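You operate a simulated robot arm through the tools that you are given. There is no shell and no other tool. Be economical: measure what you need, move in short steps, check, and stop when the job is done.

Carry out the task below with a simulated robot arm. There is one attempt and no reset: what you move stays moved.

TASK
Push the upper green drawer shut.
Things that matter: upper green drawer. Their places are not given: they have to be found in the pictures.

It is judged by the outcome, as a careful person would: the job done as asked, and still so three seconds after it is handed in. It fails if anything else is knocked over, pushed out of place, dropped, spilled or broken.

THE ROBOT
A 6-joint arm with a two-finger parallel gripper, fixed in place. Base frame: the origin is at the foot of the arm, x ahead of it, y to its left, z up. Lengths are in mm, angles in degrees, forces in N, time in s.
With the tool pointing down near the work surface it reaches from about 240 to 660 mm from the base axis. Its first joint turns from -66.0 to 66.0 degrees. Payload 2.9 kg.
Tool frame: the origin (TCP) lies between the finger pads and is the grasp point; the fingertips stand 30 mm ahead of it; z points along the fingers, y is the line along which they close. The gripper opens to 110 mm. The fingers are 20 mm wide and 10 mm thick; the gripper's body (48 by 112 mm) begins 55 mm behind the TCP.
Orientation is that of the tool frame in the base frame, as a unit quaternion [x, y, z, w]. With the fingers straight down and closing along the base's y, the tool's x points along the base's -x, its y along +y and its z along -z.

THE INTERFACE
- The arm moves only by the tool step_arm. Its argument "deltas" is a list of rows, each a list of 7 numbers: the shift along the tool's x, y, z in m, then the turn, a rotation vector about the tool's x, y, z in degrees, then the gripper command, from -1 (shut) to 1 (fully open), values between in proportion. In form: [[x, y, z, rx, ry, rz, hand], ...]. A call has 1 to 12 rows; each row is the pose to reach, as a shift and turn from the pose commanded when the call began, along the tool's axes at that moment. A row lasts 0.2 s, in which the tool goes at most 50 mm and 8.6 degrees; a call with a longer step from one row to the next is refused whole, and so is a gripper value outside its range. A pose out of reach is approached as far as the arm can. The call stops where the force on the tool passes 40 N (or 10 N more than at its start, if that is more) or the arm is blocked; 0.2 s more then pass. The fingers move at their own pace (about 108 mm/s each) and stop on an object; they squeeze with about 38 N. The grip force told is the motor's: it shows also when the fingers shut on nothing. Time passes only in rows, and 0.2 s behind the last, so rows that repeat a pose let the fingers close. It gives the time, the measured TCP pose, the force on the tool (base axes), the opening and the grip force at its end, in the units of the frame above (readings bear some noise), and new pictures: "show" is both (left out), scene, wrist or none.
- Cameras (640 x 400 px; columns grow to the right, rows downward): "scene" is fixed at [82.5, 442.1, 1376.7]; the picture's right is [-0.68, -0.73, 0.00], its down [-0.47, 0.43, -0.77] and it looks along [0.56, -0.52, -0.64] (base axes); focal length 328 px, centre (320, 200). "wrist" rides on the gripper at [-36, 0, -57] in the tool frame; the picture's right is [0.00, -1.00, 0.00], its down [0.97, 0.00, -0.24] and it looks along [0.24, 0.00, 0.97] (tool axes); focal length 218 px, centre (320, 200).
- measure_at(camera, pixels): for up to 12 pixels [column, row] of the newest picture of that camera ("zoom" is the newest enlarged one), the place [x, y, z] in the base frame of the surface seen there, good to about 2 mm. No time passes.
- zoom(camera, box): a new picture of the part [left, top, right, bottom] of that camera's present view, enlarged. No time passes.
- hand_in(): hands the job in; it is judged then, once.

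Work in short steps. Measure before you move; look again where a grasp or a placing could have gone wrong, and mend it. You have 60 turns and 100 pictures in all, the two below and enlarged ones among them. Open the gripper and draw the arm clear of the work before you hand the job in, unless the task says otherwise; then end with one line.

The tools are called after "Request:" as name(argument=value, ...) on one line, values as JSON. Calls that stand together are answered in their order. step_arm: Moves the arm, as the interface text tells. Its arguments: {"type":"object","properties":{"deltas":{"type":"array","items":{"type":"array","items":{"type":"number"}}},"show":{"type":"string","enum":["both","scene","wrist","none"]}},"required":["deltas"]} The other tools are called the same way: measure_at (camera, pixels) gives the place of the surface under pixels of a picture; zoom (camera, box) takes an enlarged picture of a part of a camera's view; hand_in () hands the job in.

At the start:

```text
time: 0.0
eef_pos: [414.6, -218.7, 976.0]
tcp_rot: [0.0, 1.0, 0.001, -0.001]
contact_force: [0.2, -0.4, 0.0]
opening: 110.2
finger_force: 0.1
```

scene: 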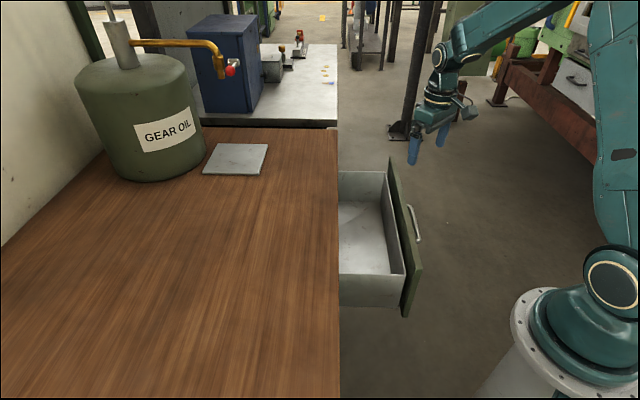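
wrist: 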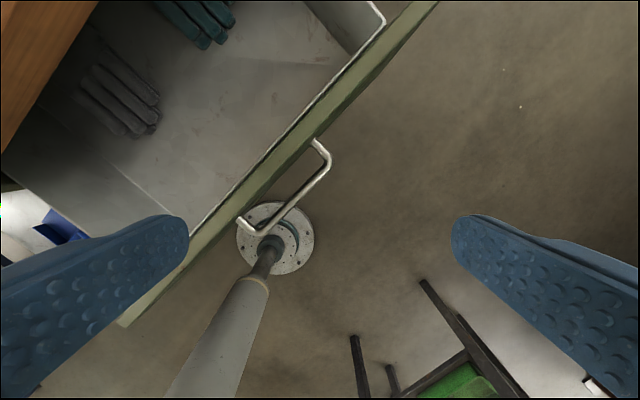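

The scene shows an open drawer with its front panel at about (405,240) and handle at (413,222). I measure the front panel and the desk edge.

Request:
measure_at(camera="scene", pixels=[[391, 165], [404, 240], [410, 310], [420, 265], [413, 208], [418, 240], [370, 175], [338, 150], [338, 380], [345, 273], [400, 273]])

Request:
measure_at(camera="wrist", pixels=[[320, 130], [425, 8], [325, 165], [290, 205], [240, 220], [130, 320], [20, 110], [330, 115], [120, 90], [205, 30]])

Request:
zoom(camera="scene", box=[320, 60, 520, 330])

```text
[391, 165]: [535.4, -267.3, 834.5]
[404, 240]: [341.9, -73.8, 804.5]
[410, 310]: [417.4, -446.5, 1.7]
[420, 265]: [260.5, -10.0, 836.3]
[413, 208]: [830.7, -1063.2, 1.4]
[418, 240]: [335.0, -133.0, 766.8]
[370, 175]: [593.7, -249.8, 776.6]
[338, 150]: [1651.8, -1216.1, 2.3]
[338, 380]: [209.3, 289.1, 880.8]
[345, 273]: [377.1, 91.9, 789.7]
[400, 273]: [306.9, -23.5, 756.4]
```

```text
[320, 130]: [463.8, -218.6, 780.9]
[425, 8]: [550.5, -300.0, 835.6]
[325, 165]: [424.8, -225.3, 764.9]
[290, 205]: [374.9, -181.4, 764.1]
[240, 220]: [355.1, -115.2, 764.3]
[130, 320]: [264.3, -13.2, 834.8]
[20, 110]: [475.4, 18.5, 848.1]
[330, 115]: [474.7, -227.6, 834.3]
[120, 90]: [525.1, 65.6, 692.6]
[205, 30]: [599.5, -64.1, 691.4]
```

```text
1.48 times, centred on (420, 195) of scene
```

zoom: 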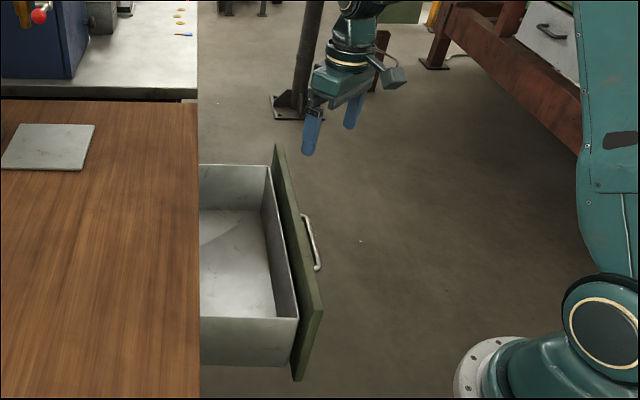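

The panel's outer face runs from (264,-13) to (550,-300), so the push direction is (0.71,0.71). I shut the gripper and turn 45° about the vertical so the tool faces the panel.

Request:
step_arm(deltas=[[0, 0, 0, 0, 0, -7.5, -1], [0, 0, 0, 0, 0, -15, -1], [0, 0, 0, 0, 0, -22.5, -1], [0, 0, 0, 0, 0, -30, -1], [0, 0, 0, 0, 0, -37.5, -1], [0, 0, 0, 0, 0, -45, -1], [0, 0, 0, 0, 0, -45, -1]], show="both")

```text
time: 1.6
eef_pos: [412.1, -219.1, 975.6]
tcp_rot: [-0.384, 0.923, 0.001, -0.001]
contact_force: [0.1, 0.4, -0.1]
opening: 0.2
finger_force: 37.9
```

scene: 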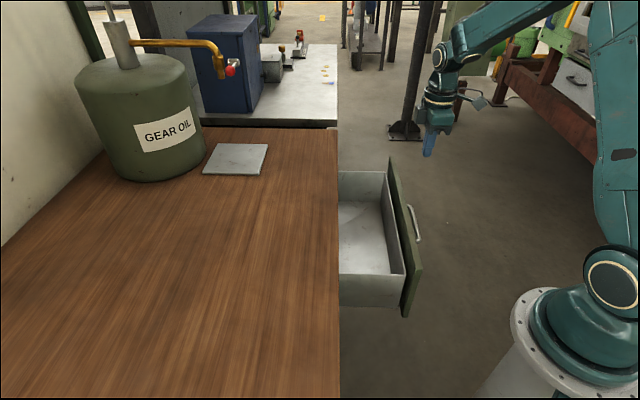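
wrist: 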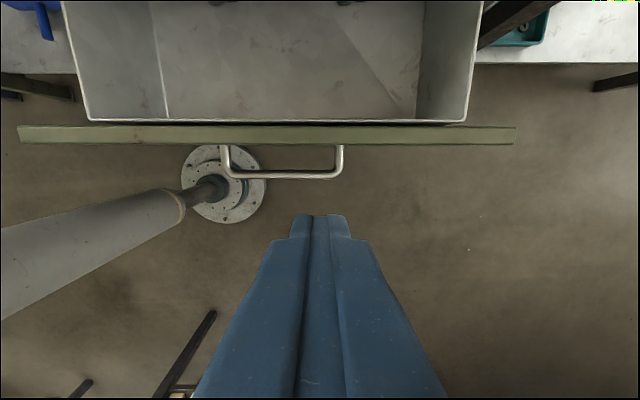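

Wrist view is now square to the panel, with the handle at (285,165), left of the fingers. I shift left to the centre and tilt the fingers forward 35°, backing off a little.

Request:
step_arm(deltas=[[0.01, 0.01, 0, 0, -7, 0, -1], [0.02, 0.02, 0, 0, -14, 0, -1], [0.03, 0.03, 0, 0, -21, 0, -1], [0.04, 0.04, 0, 0, -28, 0, -1], [0.05, 0.048, 0, 0, -35, 0, -1], [0.05, 0.048, 0, 0, -35, 0, -1]])

```text
time: 3.0
eef_pos: [343.4, -218.1, 976.7]
tcp_rot: [-0.365, 0.881, 0.115, 0.277]
contact_force: [0.6, 0.3, -0.7]
opening: 0.0
finger_force: 37.6
```

scene: 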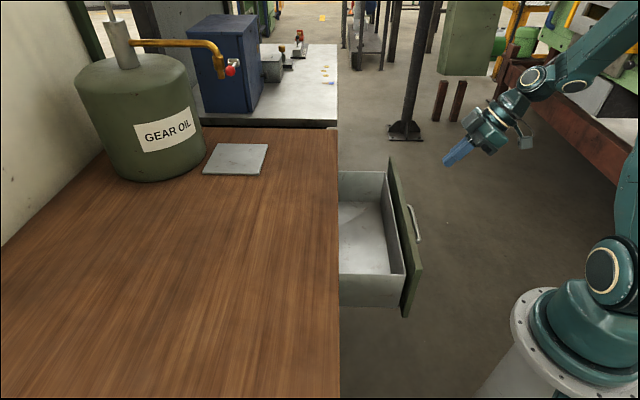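
wrist: 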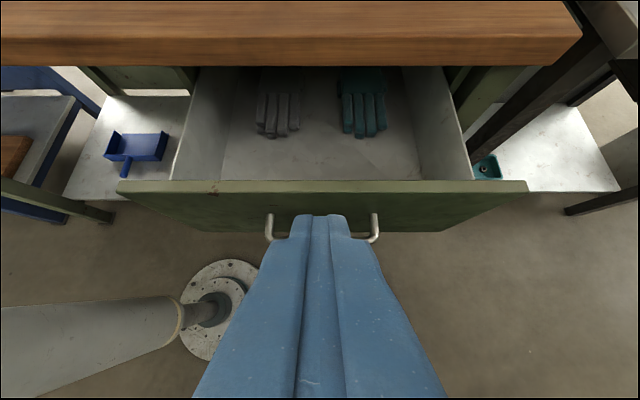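

Tilted and centred on the handle. I measure the desk edge and rail before going down.

Request:
measure_at(camera="wrist", pixels=[[320, 8], [320, 35], [320, 60], [160, 85], [470, 90], [320, 184], [240, 215], [220, 184], [272, 220], [270, 235], [375, 232]])

Request:
step_arm(deltas=[[0.0258, 0, 0.0369, 0, 0, 0, -1], [0.0516, 0, 0.0737, 0, 0, 0, -1], [0.0689, 0, 0.0983, 0, 0, 0, -1], [0.0832, 0, 0.1188, 0, 0, 0, -1], [0.0832, 0, 0.1188, 0, 0, 0, -1]])

```text
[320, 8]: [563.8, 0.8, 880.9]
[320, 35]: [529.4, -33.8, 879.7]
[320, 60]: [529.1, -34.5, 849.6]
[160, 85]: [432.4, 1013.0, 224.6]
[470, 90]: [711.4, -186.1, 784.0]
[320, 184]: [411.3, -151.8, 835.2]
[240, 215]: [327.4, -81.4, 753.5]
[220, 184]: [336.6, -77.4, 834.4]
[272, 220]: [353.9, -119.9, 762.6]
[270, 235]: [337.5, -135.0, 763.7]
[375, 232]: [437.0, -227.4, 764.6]
```

```text
time: 4.2
eef_pos: [345.1, -219.9, 829.3]
tcp_rot: [-0.365, 0.881, 0.116, 0.277]
contact_force: [0.1, 0.6, 0.1]
opening: 0.0
finger_force: 37.8
```

scene: 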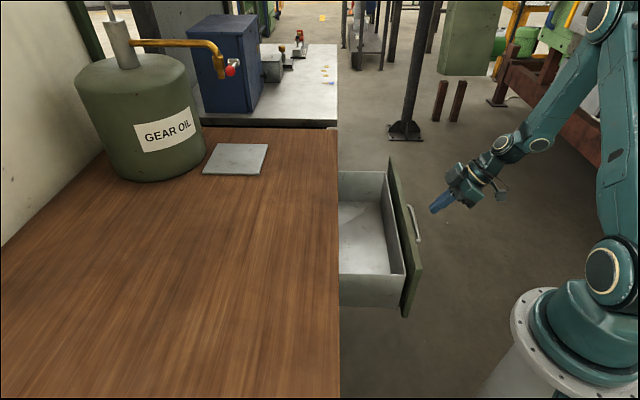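
wrist: 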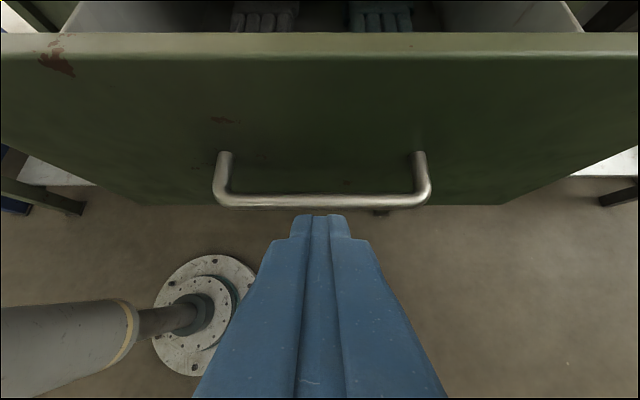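

Tip is at z≈805, above the handle (z 764), ~60 mm from the panel. The desk edge plane is x+y≈495 against the panel's 247. I advance to contact, slowly.

Request:
step_arm(deltas=[[-0.0164, 0, 0.0115, 0, 0, 0, -1], [-0.0328, 0, 0.0229, 0, 0, 0, -1], [-0.0434, 0, 0.0304, 0, 0, 0, -1], [-0.0491, 0, 0.0344, 0, 0, 0, -1], [-0.0532, 0, 0.0373, 0, 0, 0, -1], [-0.0573, 0, 0.0402, 0, 0, 0, -1], [-0.0614, 0, 0.043, 0, 0, 0, -1], [-0.0655, 0, 0.0459, 0, 0, 0, -1]])

```text
time: 6.0
eef_pos: [399.1, -164.4, 832.0]
tcp_rot: [-0.366, 0.881, 0.117, 0.277]
contact_force: [-0.4, -0.7, -0.3]
opening: 0.0
finger_force: 37.9
```

scene: 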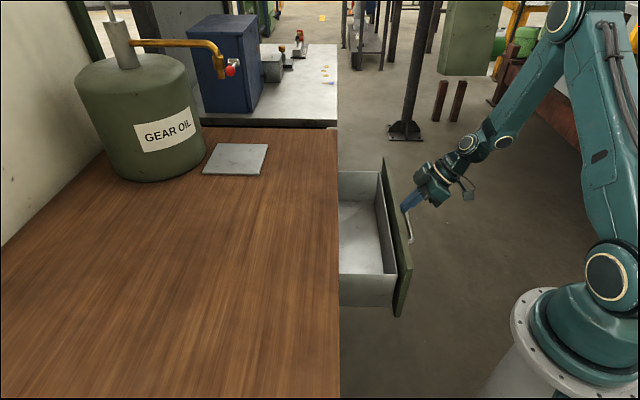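
wrist: 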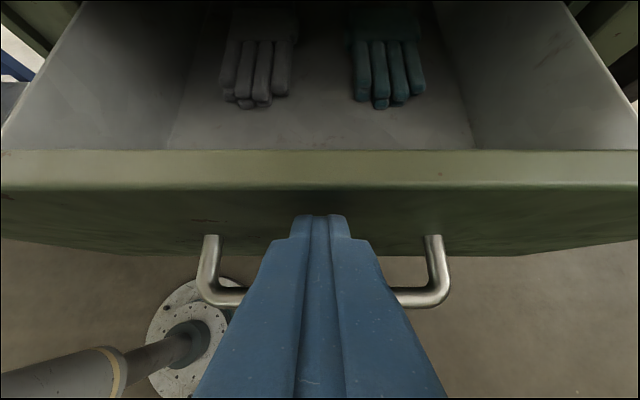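

The drawer is sliding with the push. I continue at 8 mm per row, correcting the slight rise.

Request:
step_arm(deltas=[[-0.006, 0, 0.0055, 0, 0, 0, -1], [-0.0118, 0, 0.0112, 0, 0, 0, -1], [-0.0182, 0, 0.016, 0, 0, 0, -1], [-0.0248, 0, 0.0206, 0, 0, 0, -1], [-0.0314, 0, 0.0252, 0, 0, 0, -1], [-0.038, 0, 0.0298, 0, 0, 0, -1], [-0.0446, 0, 0.0344, 0, 0, 0, -1], [-0.0512, 0, 0.039, 0, 0, 0, -1], [-0.0577, 0, 0.0436, 0, 0, 0, -1], [-0.0643, 0, 0.0482, 0, 0, 0, -1], [-0.0708, 0, 0.0528, 0, 0, 0, -1], [-0.0774, 0, 0.0574, 0, 0, 0, -1]])

```text
time: 8.6
eef_pos: [467.6, -95.1, 828.7]
tcp_rot: [-0.365, 0.881, 0.115, 0.277]
contact_force: [-0.2, 0.1, -0.1]
opening: 0.0
finger_force: 37.1
```

scene: 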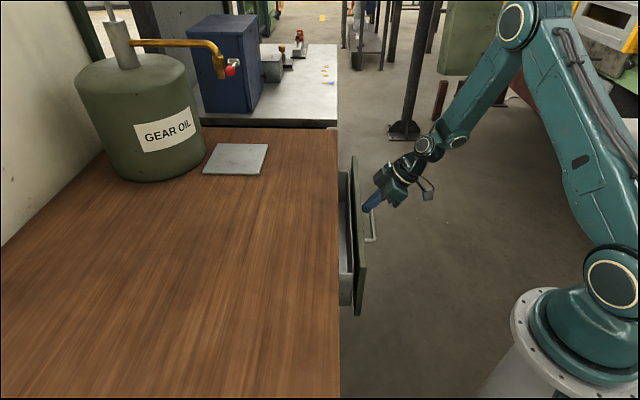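
wrist: 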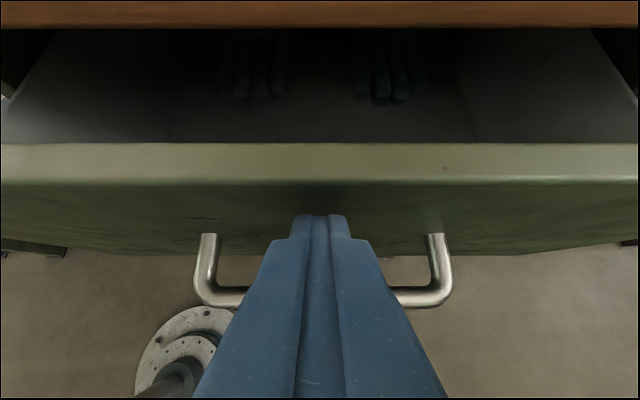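

Panel is now about 60 mm short of the desk edge plane, with negligible force. I push 56 mm more and look.

Request:
step_arm(deltas=[[-0.0066, 0, 0.0046, 0, 0, 0, -1], [-0.0131, 0, 0.0092, 0, 0, 0, -1], [-0.0197, 0, 0.0138, 0, 0, 0, -1], [-0.0262, 0, 0.0184, 0, 0, 0, -1], [-0.0328, 0, 0.023, 0, 0, 0, -1], [-0.0393, 0, 0.0275, 0, 0, 0, -1], [-0.0459, 0, 0.0321, 0, 0, 0, -1]])

```text
time: 10.2
eef_pos: [507.8, -55.5, 828.6]
tcp_rot: [-0.365, 0.881, 0.116, 0.278]
contact_force: [-0.5, -0.3, 0.6]
opening: 0.1
finger_force: 37.9
```

scene: 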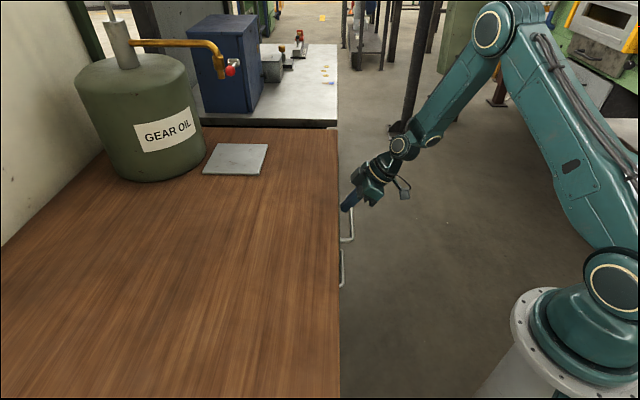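
wrist: 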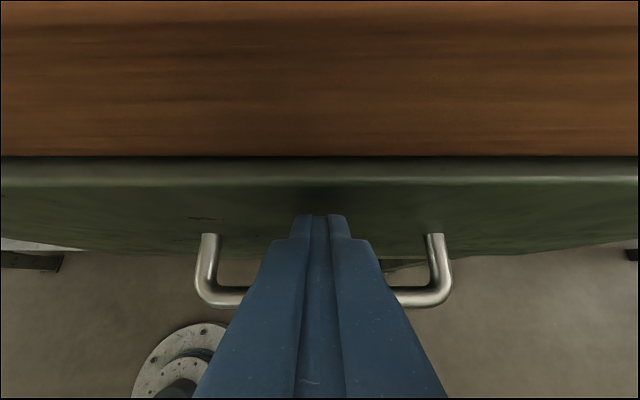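

The panel is nearly flush and still free-moving; a second (lower) handle shows at scene (341,268), useful as a closed reference. I measure both.

Request:
zoom(camera="scene", box=[300, 180, 400, 300])

Request:
measure_at(camera="scene", pixels=[[342, 270], [341, 278], [353, 225], [351, 239]])

Request:
measure_at(camera="wrist", pixels=[[160, 210], [160, 183], [160, 170], [320, 140], [230, 290], [420, 295], [400, 267]])

```text
3.33 times, centred on (350, 240) of scene
```

zoom: 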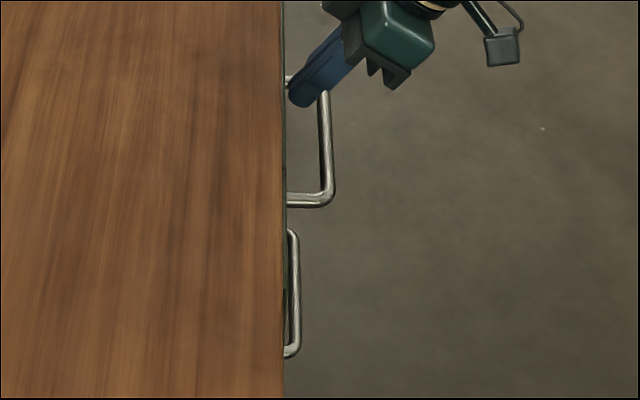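

```text
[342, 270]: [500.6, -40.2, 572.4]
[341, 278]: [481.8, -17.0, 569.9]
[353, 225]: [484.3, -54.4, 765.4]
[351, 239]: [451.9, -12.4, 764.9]
```

```text
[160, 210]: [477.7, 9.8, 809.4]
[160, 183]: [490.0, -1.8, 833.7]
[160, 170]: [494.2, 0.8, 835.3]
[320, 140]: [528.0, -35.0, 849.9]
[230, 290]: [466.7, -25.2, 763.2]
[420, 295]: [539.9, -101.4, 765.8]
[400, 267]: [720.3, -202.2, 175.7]
```

The lower (closed) handle sits at x+y≈462 while the upper is at ≈437, so about 18–20 mm remain. I push on in 4 mm steps until it stops.

Request:
step_arm(deltas=[[-0.0033, 0, 0.0023, 0, 0, 0, -1], [-0.0066, 0, 0.0046, 0, 0, 0, -1], [-0.0098, 0, 0.0069, 0, 0, 0, -1], [-0.0131, 0, 0.0092, 0, 0, 0, -1], [-0.0156, 0, 0.0109, 0, 0, 0, -1], [-0.018, 0, 0.0126, 0, 0, 0, -1], [-0.0205, 0, 0.0144, 0, 0, 0, -1]])

Request:
measure_at(camera="wrist", pixels=[[160, 210], [160, 183], [320, 140], [230, 290], [420, 295]])

```text
time: 11.7
eef_pos: [520.6, -43.9, 826.2]
tcp_rot: [-0.362, 0.884, 0.115, 0.272]
contact_force: [-4.1, -3.9, 2.5]
opening: 0.3
finger_force: 37.5
stopped in row 7: the force on the tool passed its limit (the readings are from after the stop); the commanded pose is now the measured one
```

scene: 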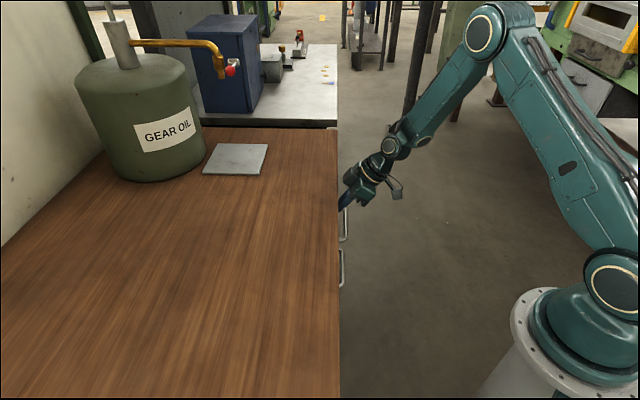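
wrist: 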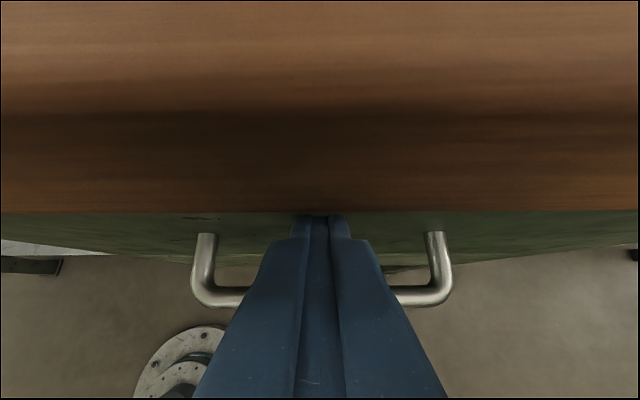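

```text
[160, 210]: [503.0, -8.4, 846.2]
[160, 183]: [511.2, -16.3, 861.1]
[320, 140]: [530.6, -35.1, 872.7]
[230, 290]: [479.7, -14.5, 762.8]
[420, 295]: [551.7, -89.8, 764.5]
```

It stopped at x+y=477 and the upper handle now reads x+y≈463, like the lower one. I back off straight away from the panel and compare closely.

Request:
step_arm(deltas=[[0.0164, 0, -0.0115, 0, 0, 0, -1], [0.041, 0, -0.0287, 0, 0, 0, -1], [0.082, 0, -0.0574, 0, 0, 0, -1], [0.0984, 0, -0.0689, 0, 0, 0, -1], [0.0984, 0, -0.0689, 0, 0, 0, -1]], show="wrist")

Request:
zoom(camera="scene", box=[310, 190, 380, 300])

```text
time: 12.9
eef_pos: [435.6, -127.8, 827.2]
tcp_rot: [-0.363, 0.884, 0.114, 0.273]
contact_force: [-0.4, 0.0, -0.6]
opening: 0.1
finger_force: 37.7
```

wrist: 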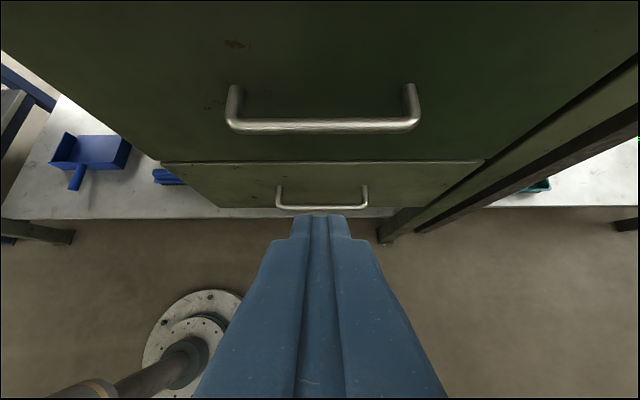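

```text
3.64 times, centred on (345, 245) of scene
```

zoom: 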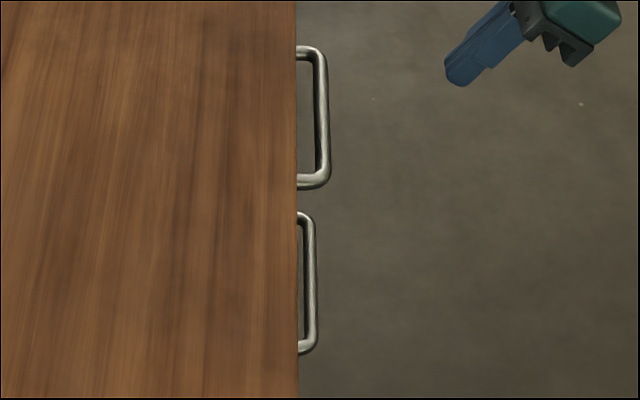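

Request:
measure_at(camera="wrist", pixels=[[320, 60], [200, 100], [450, 100], [320, 150], [320, 125], [320, 176], [250, 190], [400, 185], [320, 207], [470, 150], [520, 150]])

Request:
zoom(camera="wrist", box=[400, 40, 640, 190])

```text
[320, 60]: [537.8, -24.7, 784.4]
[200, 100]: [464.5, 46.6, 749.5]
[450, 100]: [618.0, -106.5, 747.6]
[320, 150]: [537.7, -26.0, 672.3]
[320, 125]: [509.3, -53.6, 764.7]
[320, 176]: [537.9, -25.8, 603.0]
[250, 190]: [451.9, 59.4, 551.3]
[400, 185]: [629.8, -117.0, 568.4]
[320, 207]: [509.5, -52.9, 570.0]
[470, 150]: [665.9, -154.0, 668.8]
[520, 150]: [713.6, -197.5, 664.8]
```

```text
2.67 times, centred on (520, 115) of wrist
```

zoom: 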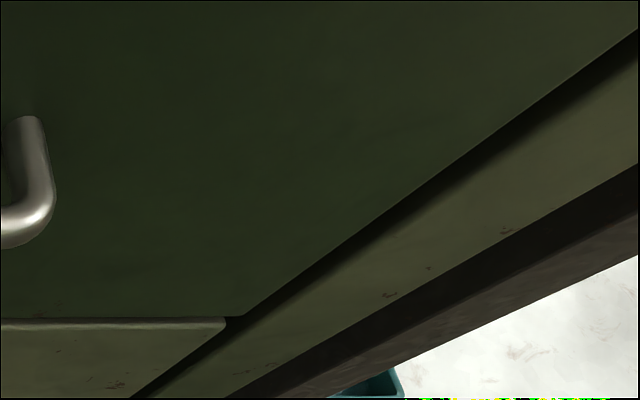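

Upper face (x+y≈512) and handle (≈456) match the closed lower drawer (≈512, ≈457) to within measurement error, so it is shut. I draw back and up, opening the gripper.

Request:
step_arm(deltas=[[0.0328, 0, -0.023, 0, 0, 0, -1], [0.0574, 0, -0.0402, 0, 0, 0, 0], [0.0344, 0, -0.073, 0, 0, 0, 1], [0.0115, 0, -0.1058, 0, 0, 0, 1], [-0.0115, 0, -0.1385, 0, 0, 0, 1], [-0.0115, 0, -0.1385, 0, 0, 0, 1], [-0.0115, 0, -0.1385, 0, 0, 0, 1]])

Request:
measure_at(camera="scene", pixels=[[345, 225], [343, 265]])

```text
time: 14.5
eef_pos: [387.5, -177.0, 949.7]
tcp_rot: [-0.363, 0.884, 0.115, 0.272]
contact_force: [-0.2, 0.7, -0.2]
opening: 110.1
finger_force: 0.0
```

scene: 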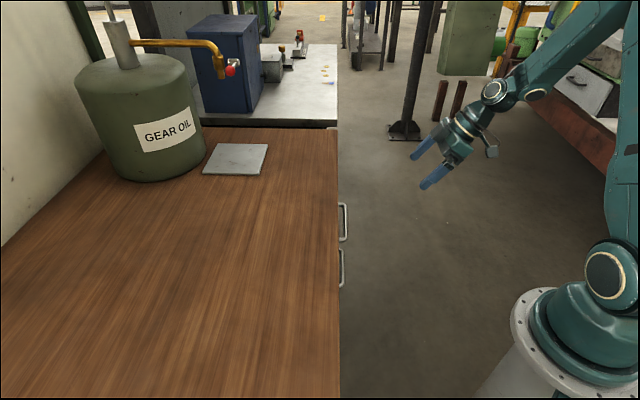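
wrist: 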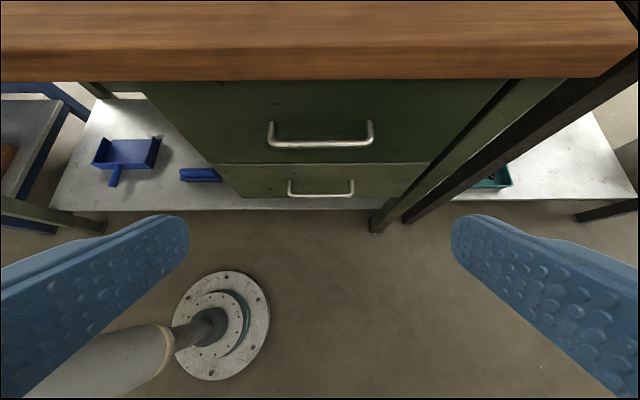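

```text
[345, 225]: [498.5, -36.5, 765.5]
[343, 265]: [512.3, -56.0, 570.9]
```

The drawer stays shut and in line with the lower one, the arm is clear, and nothing else has moved. I hand it in.

Request:
hand_in()

```text
The job is handed in.
```

The upper green drawer is pushed shut, its front level with the closed lower drawer to within about 1 mm. The gripper is open, the arm is clear, and nothing else was disturbed.
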